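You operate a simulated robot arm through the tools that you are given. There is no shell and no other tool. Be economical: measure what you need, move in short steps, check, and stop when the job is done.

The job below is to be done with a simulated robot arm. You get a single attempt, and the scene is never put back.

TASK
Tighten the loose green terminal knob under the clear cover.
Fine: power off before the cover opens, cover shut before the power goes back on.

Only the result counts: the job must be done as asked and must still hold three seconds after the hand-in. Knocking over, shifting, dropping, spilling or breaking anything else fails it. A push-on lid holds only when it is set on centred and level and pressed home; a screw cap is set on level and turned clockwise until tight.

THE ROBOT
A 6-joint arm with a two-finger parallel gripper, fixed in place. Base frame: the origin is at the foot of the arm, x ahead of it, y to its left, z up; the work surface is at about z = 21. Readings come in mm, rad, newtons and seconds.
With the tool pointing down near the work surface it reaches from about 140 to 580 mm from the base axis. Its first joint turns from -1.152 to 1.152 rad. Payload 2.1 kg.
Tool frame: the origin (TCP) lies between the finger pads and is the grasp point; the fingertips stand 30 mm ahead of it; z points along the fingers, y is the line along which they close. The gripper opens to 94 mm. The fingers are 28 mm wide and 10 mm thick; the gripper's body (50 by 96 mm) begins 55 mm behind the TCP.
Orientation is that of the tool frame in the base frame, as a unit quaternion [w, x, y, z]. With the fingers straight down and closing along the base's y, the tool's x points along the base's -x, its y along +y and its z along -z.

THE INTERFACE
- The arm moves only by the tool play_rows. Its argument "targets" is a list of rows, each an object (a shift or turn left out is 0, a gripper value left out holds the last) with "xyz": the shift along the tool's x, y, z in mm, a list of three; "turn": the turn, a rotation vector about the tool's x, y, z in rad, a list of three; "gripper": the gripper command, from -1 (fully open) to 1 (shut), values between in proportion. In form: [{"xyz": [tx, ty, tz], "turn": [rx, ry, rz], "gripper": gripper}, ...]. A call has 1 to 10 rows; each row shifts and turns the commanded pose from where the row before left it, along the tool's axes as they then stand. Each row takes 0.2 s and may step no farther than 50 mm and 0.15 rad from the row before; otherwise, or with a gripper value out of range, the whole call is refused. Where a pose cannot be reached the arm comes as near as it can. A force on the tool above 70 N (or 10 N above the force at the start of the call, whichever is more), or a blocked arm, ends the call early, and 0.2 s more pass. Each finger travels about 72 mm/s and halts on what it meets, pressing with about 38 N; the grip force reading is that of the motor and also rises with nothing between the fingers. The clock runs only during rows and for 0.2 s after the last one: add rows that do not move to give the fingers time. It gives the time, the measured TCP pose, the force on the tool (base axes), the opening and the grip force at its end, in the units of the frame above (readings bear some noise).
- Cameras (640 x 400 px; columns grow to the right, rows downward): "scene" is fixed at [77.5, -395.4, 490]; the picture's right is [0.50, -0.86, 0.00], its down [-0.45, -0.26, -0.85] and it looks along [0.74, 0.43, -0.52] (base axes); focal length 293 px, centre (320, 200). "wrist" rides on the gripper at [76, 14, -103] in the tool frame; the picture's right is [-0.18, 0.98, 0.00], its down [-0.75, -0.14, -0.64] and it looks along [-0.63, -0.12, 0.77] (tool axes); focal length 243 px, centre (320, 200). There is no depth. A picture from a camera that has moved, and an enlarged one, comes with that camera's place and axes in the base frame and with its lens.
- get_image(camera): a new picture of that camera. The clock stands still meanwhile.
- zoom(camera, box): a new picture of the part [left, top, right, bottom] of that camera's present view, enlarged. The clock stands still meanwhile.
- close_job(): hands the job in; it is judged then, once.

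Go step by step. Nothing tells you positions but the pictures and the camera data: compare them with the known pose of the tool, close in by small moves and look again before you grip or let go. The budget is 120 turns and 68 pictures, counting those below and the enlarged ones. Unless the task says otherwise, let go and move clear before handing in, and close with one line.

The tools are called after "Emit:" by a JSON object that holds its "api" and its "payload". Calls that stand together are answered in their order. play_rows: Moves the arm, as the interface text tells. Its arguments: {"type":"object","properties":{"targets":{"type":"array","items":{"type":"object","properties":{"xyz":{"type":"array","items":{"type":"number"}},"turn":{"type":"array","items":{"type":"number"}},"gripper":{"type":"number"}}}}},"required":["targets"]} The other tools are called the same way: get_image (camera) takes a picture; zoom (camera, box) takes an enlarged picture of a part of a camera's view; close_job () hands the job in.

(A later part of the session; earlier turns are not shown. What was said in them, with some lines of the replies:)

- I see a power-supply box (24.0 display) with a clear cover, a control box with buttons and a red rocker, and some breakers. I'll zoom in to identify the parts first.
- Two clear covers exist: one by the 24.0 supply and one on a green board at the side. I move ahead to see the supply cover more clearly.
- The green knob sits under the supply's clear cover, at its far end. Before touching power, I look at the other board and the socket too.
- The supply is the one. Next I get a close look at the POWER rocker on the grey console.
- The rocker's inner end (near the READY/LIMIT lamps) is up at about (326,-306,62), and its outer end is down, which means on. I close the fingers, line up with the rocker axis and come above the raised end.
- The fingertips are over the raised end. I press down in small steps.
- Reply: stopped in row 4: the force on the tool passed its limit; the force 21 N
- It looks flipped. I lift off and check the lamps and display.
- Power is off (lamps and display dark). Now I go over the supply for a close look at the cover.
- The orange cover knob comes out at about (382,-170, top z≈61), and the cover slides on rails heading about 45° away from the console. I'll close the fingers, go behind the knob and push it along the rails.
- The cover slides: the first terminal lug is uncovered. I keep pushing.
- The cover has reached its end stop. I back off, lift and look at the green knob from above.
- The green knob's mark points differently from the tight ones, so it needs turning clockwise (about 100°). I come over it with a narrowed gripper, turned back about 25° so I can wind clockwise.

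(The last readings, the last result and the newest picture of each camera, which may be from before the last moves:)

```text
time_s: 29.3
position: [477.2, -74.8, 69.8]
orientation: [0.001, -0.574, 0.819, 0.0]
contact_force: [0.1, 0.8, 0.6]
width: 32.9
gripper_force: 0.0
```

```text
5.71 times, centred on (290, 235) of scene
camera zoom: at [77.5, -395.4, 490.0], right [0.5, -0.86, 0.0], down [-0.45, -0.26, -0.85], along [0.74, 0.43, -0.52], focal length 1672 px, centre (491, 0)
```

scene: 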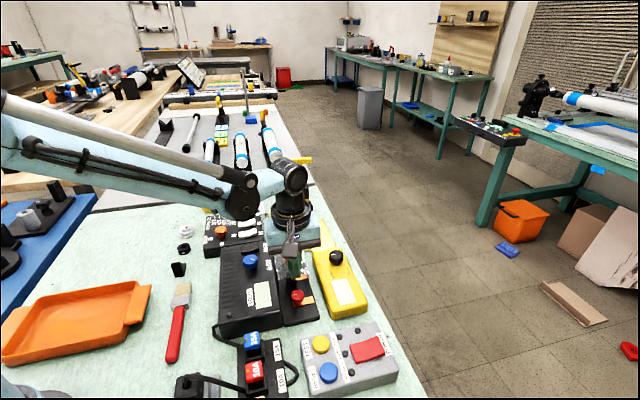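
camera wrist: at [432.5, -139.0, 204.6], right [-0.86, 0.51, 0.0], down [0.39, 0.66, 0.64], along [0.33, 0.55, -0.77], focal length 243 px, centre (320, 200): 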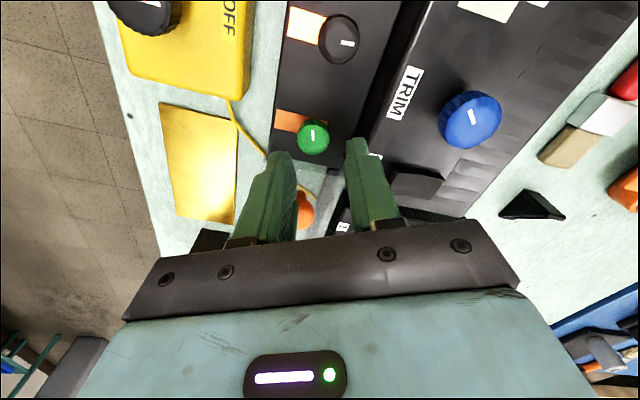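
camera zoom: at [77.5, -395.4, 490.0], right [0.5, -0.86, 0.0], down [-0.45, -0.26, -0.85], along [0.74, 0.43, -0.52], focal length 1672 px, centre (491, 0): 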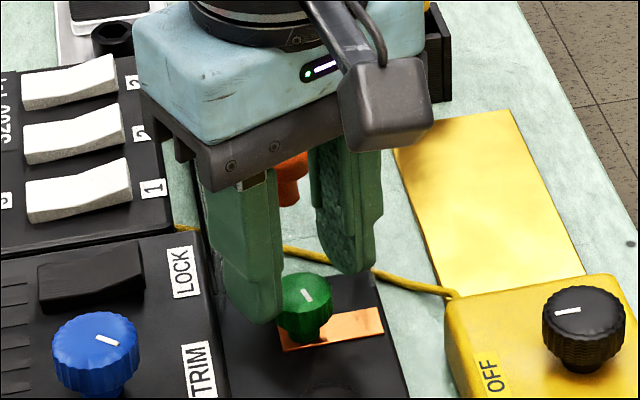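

Emit:
{"api": "play_rows", "payload": {"targets": [{"xyz": [-1, -1, 4]}, {"xyz": [0, 0, 4]}, {}]}}

Emit:
{"api": "zoom", "payload": {"camera": "scene", "box": [250, 200, 330, 270]}}

```text
time_s: 30.1
position: [479.2, -74.0, 62.4]
orientation: [0.0, -0.573, 0.82, -0.001]
contact_force: [-3.2, -3.6, 1.2]
width: 32.6
gripper_force: 0.1
```

```text
5.71 times, centred on (290, 235) of scene
camera zoom: at [77.5, -395.4, 490.0], right [0.5, -0.86, 0.0], down [-0.45, -0.26, -0.85], along [0.74, 0.43, -0.52], focal length 1672 px, centre (491, 0)
```

zoom: 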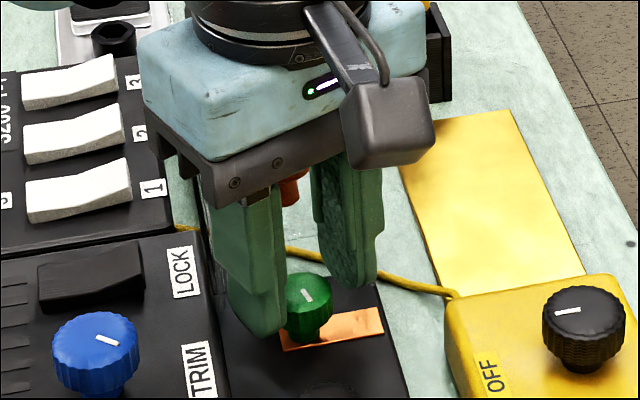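

Emit:
{"api": "play_rows", "payload": {"targets": [{"xyz": [2.2, 0.8, 0]}, {"gripper": 1}, {}, {}]}}

Emit:
{"api": "zoom", "payload": {"camera": "wrist", "box": [220, 60, 420, 200]}}

```text
time_s: 31.1
position: [479.0, -75.2, 63.1]
orientation: [0.004, -0.574, 0.819, -0.002]
contact_force: [25.0, -1.6, -6.6]
width: 23.8
gripper_force: 45.0
```

```text
2.86 times, centred on (320, 130) of wrist
camera zoom: at [437.3, -141.0, 165.8], right [-0.86, 0.51, -0.01], down [0.38, 0.66, 0.65], along [0.33, 0.55, -0.76], focal length 693 px, centre (320, 400)
```

zoom: 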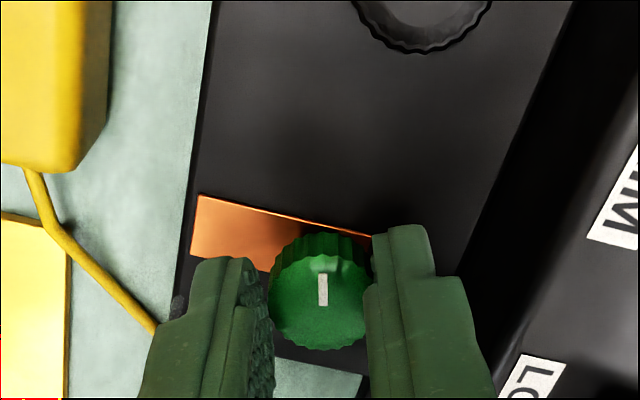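

Gripped (23.8 mm) with a little side load. I relieve it and start turning clockwise.

Emit:
{"api": "play_rows", "payload": {"targets": [{"xyz": [0, -1.5, 0]}, {"turn": [0, 0, 0.12]}, {"turn": [0, 0, 0.12]}, {"turn": [0, 0, 0.12]}, {}]}}

Emit:
{"api": "zoom", "payload": {"camera": "wrist", "box": [220, 60, 420, 200]}}

```text
time_s: 32.3
position: [477.5, -73.4, 63.4]
orientation: [0.0, -0.417, 0.909, 0.002]
contact_force: [-5.6, 12.1, -15.6]
width: 23.8
gripper_force: 45.1
```

```text
2.86 times, centred on (320, 130) of wrist
camera zoom: at [416.2, -122.4, 166.2], right [-0.63, 0.78, 0.0], down [0.6, 0.48, 0.64], along [0.5, 0.4, -0.77], focal length 693 px, centre (320, 400)
```

zoom: 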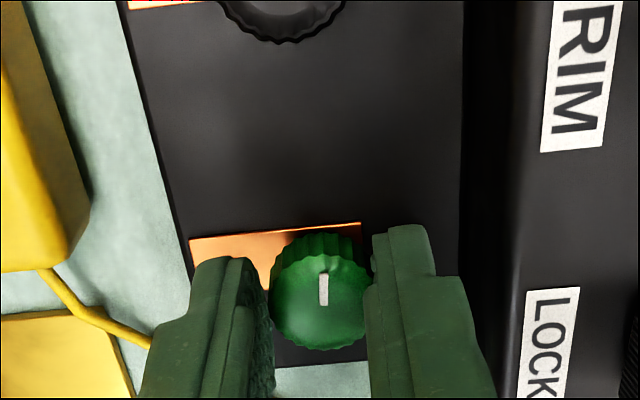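

Emit:
{"api": "play_rows", "payload": {"targets": [{"xyz": [0, 0, 0.6], "turn": [0, 0, 0.12]}, {"turn": [0, 0, 0.12]}, {"turn": [0, 0, 0.12]}, {"xyz": [0, 0, 0.4], "turn": [0, 0, 0.12]}, {}]}}

Emit:
{"api": "zoom", "payload": {"camera": "wrist", "box": [220, 60, 420, 200]}}

```text
time_s: 33.5
position: [476.5, -72.6, 63.7]
orientation: [-0.003, -0.189, 0.982, 0.006]
contact_force: [-28.0, 27.1, 25.7]
width: 23.7
gripper_force: 45.1
```

```text
2.86 times, centred on (320, 130) of wrist
camera zoom: at [400.3, -88.2, 166.6], right [-0.19, 0.98, 0.01], down [0.76, 0.14, 0.64], along [0.62, 0.13, -0.77], focal length 693 px, centre (320, 400)
```

zoom: 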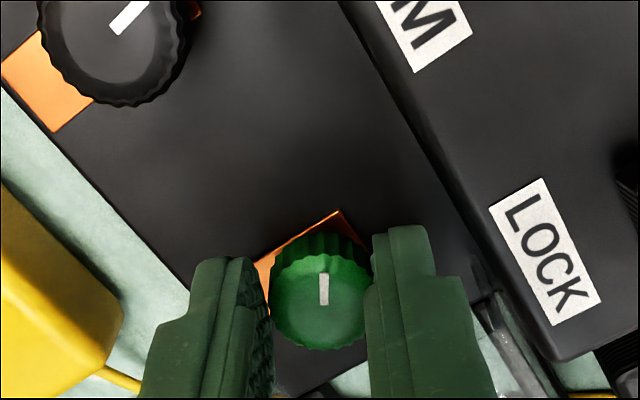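

Turned about 48° so far, with roughly 45–50° to go to match the neighbour. I release, wind back and regrip.

Emit:
{"api": "play_rows", "payload": {"targets": [{"xyz": [0.6, 1.2, -0.7]}, {"gripper": 0.3}, {}, {"turn": [0, 0, -0.14]}, {"turn": [0, 0, -0.14]}, {"turn": [0, 0, -0.14]}, {"turn": [0, 0, -0.14]}, {"turn": [0, 0, -0.14]}, {"turn": [0, 0, -0.1]}, {}]}}

Emit:
{"api": "zoom", "payload": {"camera": "wrist", "box": [220, 60, 420, 200]}}

```text
time_s: 35.7
position: [478.4, -74.3, 62.1]
orientation: [0.001, -0.557, 0.831, 0.0]
contact_force: [0.7, 0.0, 0.4]
width: 33.2
gripper_force: 0.0
```

```text
2.86 times, centred on (320, 130) of wrist
camera zoom: at [434.3, -139.2, 166.8], right [-0.84, 0.54, 0.0], down [0.41, 0.64, 0.64], along [0.35, 0.54, -0.77], focal length 693 px, centre (320, 400)
```

zoom: 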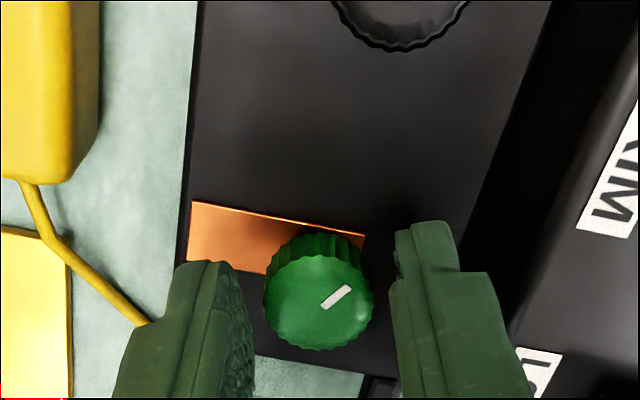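

Emit:
{"api": "play_rows", "payload": {"targets": [{"gripper": 1}, {}, {}, {"turn": [0, 0, 0.12]}, {"turn": [0, 0, 0.12]}, {"turn": [0, 0, 0.12]}, {"turn": [0, 0, 0.12]}, {}]}}

Emit:
{"api": "zoom", "payload": {"camera": "wrist", "box": [220, 60, 420, 200]}}

```text
time_s: 37.5
position: [477.2, -73.5, 64.3]
orientation: [0.001, -0.342, 0.94, 0.001]
contact_force: [-5.3, 3.1, -6.5]
width: 23.9
gripper_force: 44.8
```

```text
2.86 times, centred on (320, 130) of wrist
camera zoom: at [408.5, -111.6, 166.8], right [-0.49, 0.87, 0.0], down [0.67, 0.38, 0.64], along [0.56, 0.32, -0.77], focal length 693 px, centre (320, 400)
```

zoom: 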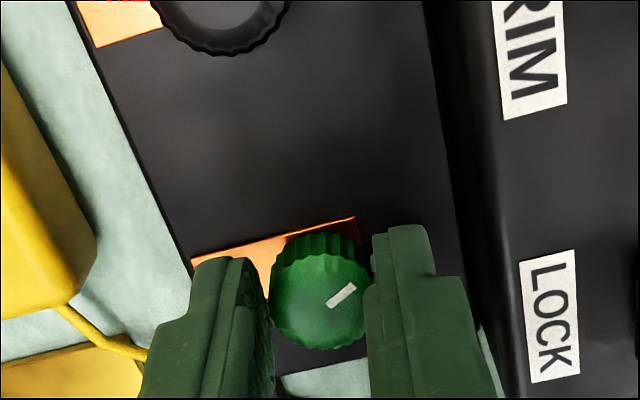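

Emit:
{"api": "play_rows", "payload": {"targets": [{"turn": [0, 0, 0.1]}, {"turn": [0, 0, 0.1]}, {"turn": [0, 0, 0.1]}, {}]}}

Emit:
{"api": "zoom", "payload": {"camera": "wrist", "box": [220, 60, 420, 200]}}

```text
time_s: 38.5
position: [477.5, -73.1, 63.2]
orientation: [-0.001, -0.199, 0.98, 0.003]
contact_force: [-24.7, 17.2, 10.9]
width: 23.8
gripper_force: 45.3
```

```text
2.86 times, centred on (320, 130) of wrist
camera zoom: at [400.0, -89.0, 167.1], right [-0.21, 0.98, 0.0], down [0.75, 0.16, 0.64], along [0.62, 0.14, -0.77], focal length 693 px, centre (320, 400)
```

zoom: 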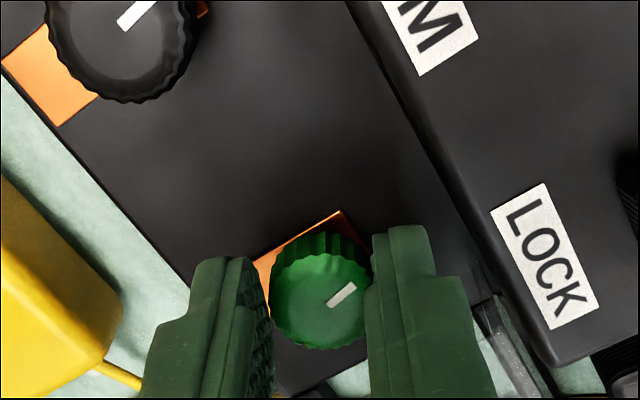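

The green mark is now about parallel with the neighbour's, with no hard stop yet. I regrip for another bite, to turn until it stops.

Emit:
{"api": "play_rows", "payload": {"targets": [{"xyz": [0.6, 1, 0]}, {"gripper": 0.3}, {}, {"turn": [0, 0, -0.14]}, {"turn": [0, 0, -0.14]}, {"turn": [0, 0, -0.14]}, {"turn": [0, 0, -0.14]}, {"turn": [0, 0, -0.14]}, {"turn": [0, 0, -0.1]}, {}]}}

Emit:
{"api": "play_rows", "payload": {"targets": [{"gripper": 1}, {}, {}, {"turn": [0, 0, 0.1]}, {"turn": [0, 0, 0.1]}, {"turn": [0, 0, 0.1]}, {}]}}

Emit:
{"api": "zoom", "payload": {"camera": "wrist", "box": [220, 60, 420, 200]}}

```text
time_s: 40.7
position: [476.9, -73.8, 63.7]
orientation: [0.002, -0.566, 0.825, 0.0]
contact_force: [-0.1, -0.4, -0.1]
width: 33.1
gripper_force: 0.0
```

```text
time_s: 42.3
position: [477.5, -74.0, 63.3]
orientation: [0.005, -0.435, 0.9, -0.002]
contact_force: [20.9, -2.5, -18.7]
width: 23.8
gripper_force: 45.2
```

```text
2.86 times, centred on (320, 130) of wrist
camera zoom: at [417.2, -124.4, 165.9], right [-0.66, 0.76, -0.01], down [0.57, 0.5, 0.65], along [0.49, 0.42, -0.76], focal length 693 px, centre (320, 400)
```

zoom: 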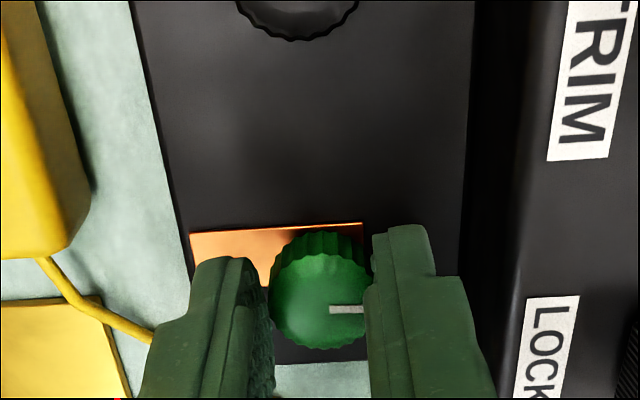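

Emit:
{"api": "play_rows", "payload": {"targets": [{"xyz": [0, -0.8, 0.5], "turn": [0, 0, 0.1]}, {"turn": [0, 0, 0.1]}, {"turn": [0, 0, 0.1]}, {"turn": [0, 0, 0.08]}, {}]}}

Emit:
{"api": "zoom", "payload": {"camera": "wrist", "box": [220, 60, 420, 200]}}

```text
time_s: 43.5
position: [475.7, -73.5, 63.0]
orientation: [-0.002, -0.257, 0.966, 0.003]
contact_force: [-25.5, 11.4, 22.7]
width: 24.3
gripper_force: 45.1
```

```text
2.86 times, centred on (320, 130) of wrist
camera zoom: at [402.2, -98.9, 166.7], right [-0.33, 0.94, 0.0], down [0.73, 0.25, 0.64], along [0.6, 0.21, -0.77], focal length 693 px, centre (320, 400)
```

zoom: 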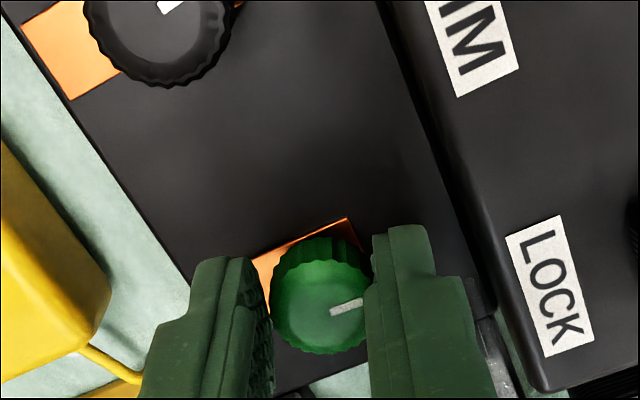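

The fingers now slip on the knob with its mark parallel to the tight ones, so it is at its stop. I release and lift to check.

Emit:
{"api": "play_rows", "payload": {"targets": [{"xyz": [0.3, 0.8, -0.5]}, {"gripper": 0.25}, {}, {"xyz": [0, 0, -10]}, {"xyz": [0, 0, -30]}, {"xyz": [0, 0, -45]}, {"turn": [0, 0, -0.13], "gripper": 1}, {"turn": [0, 0, -0.12]}, {}]}}

Emit:
{"api": "zoom", "payload": {"camera": "wrist", "box": [200, 10, 440, 190]}}

```text
time_s: 45.5
position: [477.5, -74.5, 147.9]
orientation: [0.001, -0.376, 0.927, 0.0]
contact_force: [0.1, 0.0, 0.6]
width: 0.1
gripper_force: 32.1
```

```text
2.22 times, centred on (320, 100) of wrist
camera zoom: at [411.1, -116.3, 251.7], right [-0.55, 0.83, 0.0], down [0.64, 0.42, 0.64], along [0.54, 0.36, -0.77], focal length 539 px, centre (320, 422)
```

zoom: 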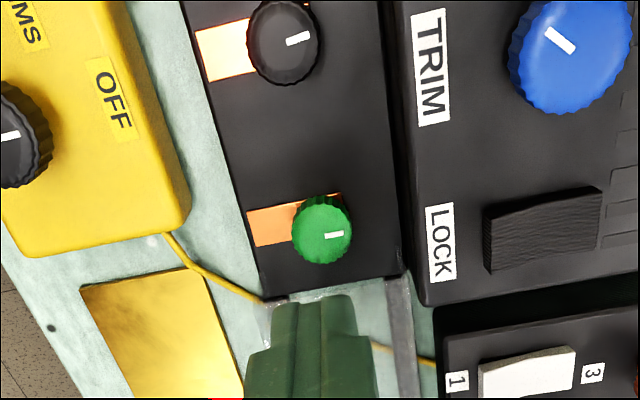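

Green is tight and its mark lies slightly past the black one's. Now I go to the far side of the cover's orange knob to slide it shut.

Emit:
{"api": "play_rows", "payload": {"targets": [{"xyz": [-30, 0, 0]}, {"xyz": [-30, 0, 0]}, {"xyz": [-28, -0.5, 0]}, {}, {}]}}

Emit:
{"api": "get_image", "payload": {"camera": "wrist"}}

Emit:
{"api": "zoom", "payload": {"camera": "scene", "box": [220, 150, 360, 270]}}

```text
time_s: 46.7
position: [538.2, -13.7, 149.9]
orientation: [0.001, -0.376, 0.927, -0.001]
contact_force: [0.5, 0.0, -0.2]
width: 0.1
gripper_force: 33.0
```

```text
8 pictures are left
camera wrist: at [472.6, -55.8, 253.1], right [-0.55, 0.83, 0.0], down [0.64, 0.42, 0.64], along [0.54, 0.35, -0.77], focal length 243 px, centre (320, 200)
```

wrist: 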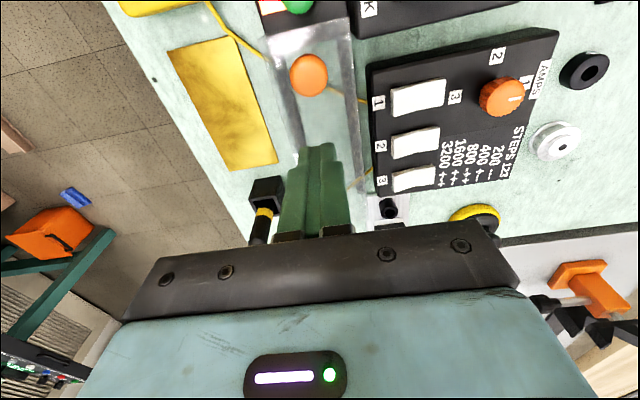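

```text
3.33 times, centred on (290, 210) of scene
camera zoom: at [77.5, -395.4, 490.0], right [0.5, -0.86, 0.0], down [-0.45, -0.26, -0.85], along [0.74, 0.43, -0.52], focal length 976 px, centre (420, 167)
```

zoom: 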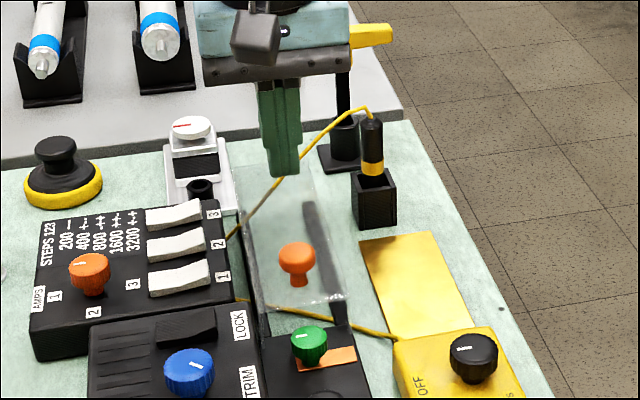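

Emit:
{"api": "play_rows", "payload": {"targets": [{"xyz": [0, -1, 30]}, {"xyz": [0, 0, 25]}, {"xyz": [0, 0, 12]}, {}, {"xyz": [4, 0, 0]}, {"xyz": [6, 0, 0]}, {"xyz": [6, 0, 0]}, {}]}}

Emit:
{"api": "zoom", "payload": {"camera": "scene", "box": [220, 150, 360, 270]}}

```text
time_s: 48.5
position: [528.7, -25.2, 82.6]
orientation: [0.002, -0.375, 0.927, 0.0]
contact_force: [0.1, 0.5, 0.1]
width: 0.0
gripper_force: 33.0
```

```text
3.33 times, centred on (290, 210) of scene
camera zoom: at [77.5, -395.4, 490.0], right [0.5, -0.86, 0.0], down [-0.45, -0.26, -0.85], along [0.74, 0.43, -0.52], focal length 976 px, centre (420, 167)
```

zoom: 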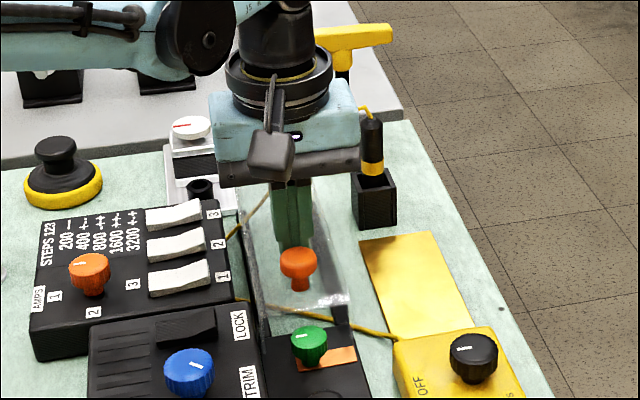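

The cover is following. I pull it along the rails toward closed.

Emit:
{"api": "play_rows", "payload": {"targets": [{"xyz": [12, 0, 0]}, {"xyz": [12, 0, 0]}, {"xyz": [12, 0, 0]}, {"xyz": [12, 0, 0]}, {"xyz": [12, 0, 0]}, {"xyz": [12, 0, 0]}, {"xyz": [12, 0, 0]}, {}]}}

Emit:
{"api": "play_rows", "payload": {"targets": [{"xyz": [12, 0, 0]}, {"xyz": [12, 0, 0]}, {"xyz": [12, 0, 0]}, {"xyz": [12, 0, 0]}, {"xyz": [12, 0, 0]}, {}]}}

Emit:
{"api": "zoom", "payload": {"camera": "scene", "box": [210, 180, 370, 330]}}

```text
time_s: 50.3
position: [468.4, -84.4, 82.4]
orientation: [0.001, -0.375, 0.927, 0.0]
contact_force: [-0.2, 0.7, -0.1]
width: 0.1
gripper_force: 32.7
```

```text
time_s: 51.7
position: [426.5, -126.3, 81.6]
orientation: [0.001, -0.375, 0.927, -0.001]
contact_force: [-0.2, 0.1, 1.1]
width: 0.0
gripper_force: 32.8
```

```text
2.67 times, centred on (290, 255) of scene
camera zoom: at [77.5, -395.4, 490.0], right [0.5, -0.86, 0.0], down [-0.45, -0.26, -0.85], along [0.74, 0.43, -0.52], focal length 780 px, centre (400, 53)
```

zoom: 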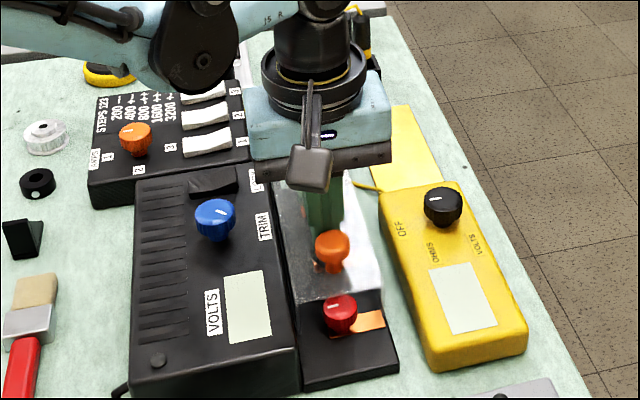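

Emit:
{"api": "play_rows", "payload": {"targets": [{"xyz": [7, 0, 0]}, {"xyz": [7, 0, 0]}, {"xyz": [7, 0, 0]}, {"xyz": [5, 0, 0]}, {"xyz": [4, 0, 0]}, {"xyz": [3, 0, 0]}, {}]}}

```text
time_s: 53.3
position: [403.5, -147.2, 82.7]
orientation: [0.001, -0.375, 0.927, -0.001]
contact_force: [-0.7, 0.2, 0.1]
width: 0.1
gripper_force: 33.2
```

Emit:
{"api": "play_rows", "payload": {"targets": [{"xyz": [2.5, 0, 0]}, {"xyz": [2.5, 0, 0]}, {"xyz": [2.5, 0, 0]}, {"xyz": [2, 0, 0]}, {}]}}

```text
time_s: 54.5
position: [399.0, -152.4, 81.7]
orientation: [0.008, -0.377, 0.926, 0.001]
contact_force: [35.7, 20.0, 6.4]
width: 0.3
gripper_force: 32.9
```

The cover is at its closed stop. I back off, lift and check.

Emit:
{"api": "play_rows", "payload": {"targets": [{"xyz": [-5, 0, 0]}, {"xyz": [0, 0, -20]}, {"xyz": [0, 0, -45]}, {"xyz": [30, -20, -15]}, {"xyz": [40, -25, 0]}, {"xyz": [40, -30, 0]}, {"xyz": [35, -28, 0]}, {"xyz": [11, 0, 0]}, {}, {}]}}

Emit:
{"api": "zoom", "payload": {"camera": "scene", "box": [210, 190, 410, 400]}}

Emit:
{"api": "get_image", "payload": {"camera": "wrist"}}

```text
time_s: 56.7
position: [359.0, -333.2, 161.7]
orientation: [0.001, -0.375, 0.927, 0.0]
contact_force: [0.5, -0.9, 0.8]
width: 0.0
gripper_force: 32.7
```

```text
1.90 times, centred on (310, 295) of scene
camera zoom: at [77.5, -395.4, 490.0], right [0.5, -0.86, 0.0], down [-0.45, -0.26, -0.85], along [0.74, 0.43, -0.52], focal length 558 px, centre (339, 19)
```

zoom: 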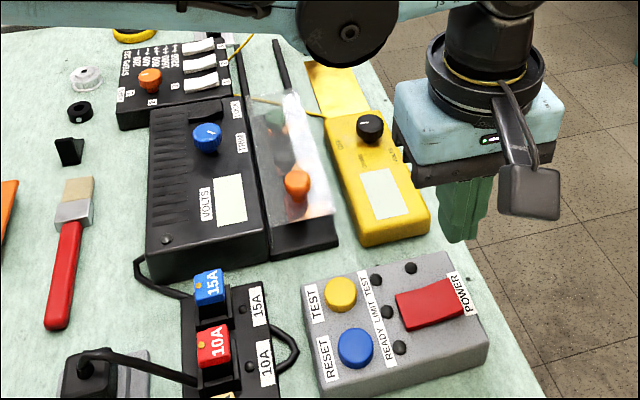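

```text
3 pictures are left
camera wrist: at [292.2, -375.0, 264.1], right [-0.55, 0.83, 0.0], down [0.64, 0.42, 0.64], along [0.54, 0.35, -0.77], focal length 243 px, centre (320, 200)
```

wrist: 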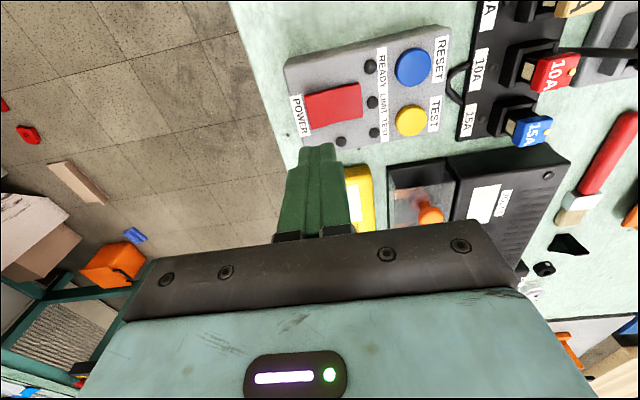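

The cover is shut as it was at the start. Now I press the rocker's raised outer end (near the POWER label) to switch power back on.

Emit:
{"api": "play_rows", "payload": {"targets": [{"xyz": [1.7, -1.1, 30]}, {"xyz": [0, 0, 30]}, {"xyz": [0, 0, 15]}, {}, {"xyz": [0, 0, 3]}, {"xyz": [0, 0, 3]}, {"xyz": [0, 0, 3]}, {"xyz": [0, 0, 2]}, {}]}}

```text
time_s: 58.7
position: [359.5, -335.3, 75.4]
orientation: [0.002, -0.376, 0.927, -0.001]
contact_force: [0.7, -0.1, 0.9]
width: 0.0
gripper_force: 32.7
```

Emit:
{"api": "play_rows", "payload": {"targets": [{"xyz": [0, 0, 2]}, {"xyz": [0, 0, 1.5]}, {"xyz": [0, 0, 1.5]}, {"xyz": [0, 0, 1]}, {}]}}

```text
time_s: 59.6
position: [358.8, -335.0, 74.1]
orientation: [0.001, -0.375, 0.927, 0.001]
contact_force: [1.3, -0.2, 18.1]
width: 0.0
gripper_force: 32.4
stopped in row 4: the force on the tool passed its limit (the readings are from after the stop); the commanded pose is now the measured one
```

Contact and stop, as with the first press. I lift clear and check the lamps and display.

Emit:
{"api": "play_rows", "payload": {"targets": [{"xyz": [0, 0, -20]}, {"xyz": [0, 0, -45]}, {"xyz": [0, 0, -45]}, {"xyz": [0, 0, -30]}, {}]}}

Emit:
{"api": "zoom", "payload": {"camera": "scene", "box": [210, 190, 410, 400]}}

```text
time_s: 60.8
position: [359.2, -335.6, 213.8]
orientation: [0.001, -0.376, 0.927, 0.0]
contact_force: [0.2, -0.2, -0.1]
width: 0.0
gripper_force: 32.9
```

```text
1.90 times, centred on (310, 295) of scene
camera zoom: at [77.5, -395.4, 490.0], right [0.5, -0.86, 0.0], down [-0.45, -0.26, -0.85], along [0.74, 0.43, -0.52], focal length 558 px, centre (339, 19)
```

zoom: 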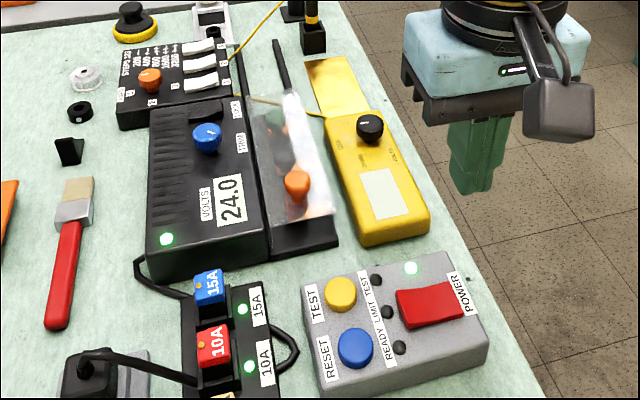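

The power lamps and the 24.0 display are back on, and the supply's own green lamp, dark at the start, is now lit. The cover is shut and the arm is clear, so I hand in.

Emit:
{"api": "close_job", "payload": {}}

```text
The job is handed in.
```

The green terminal knob is tightened: power went off before the cover opened, and the cover was shut before power went back on.
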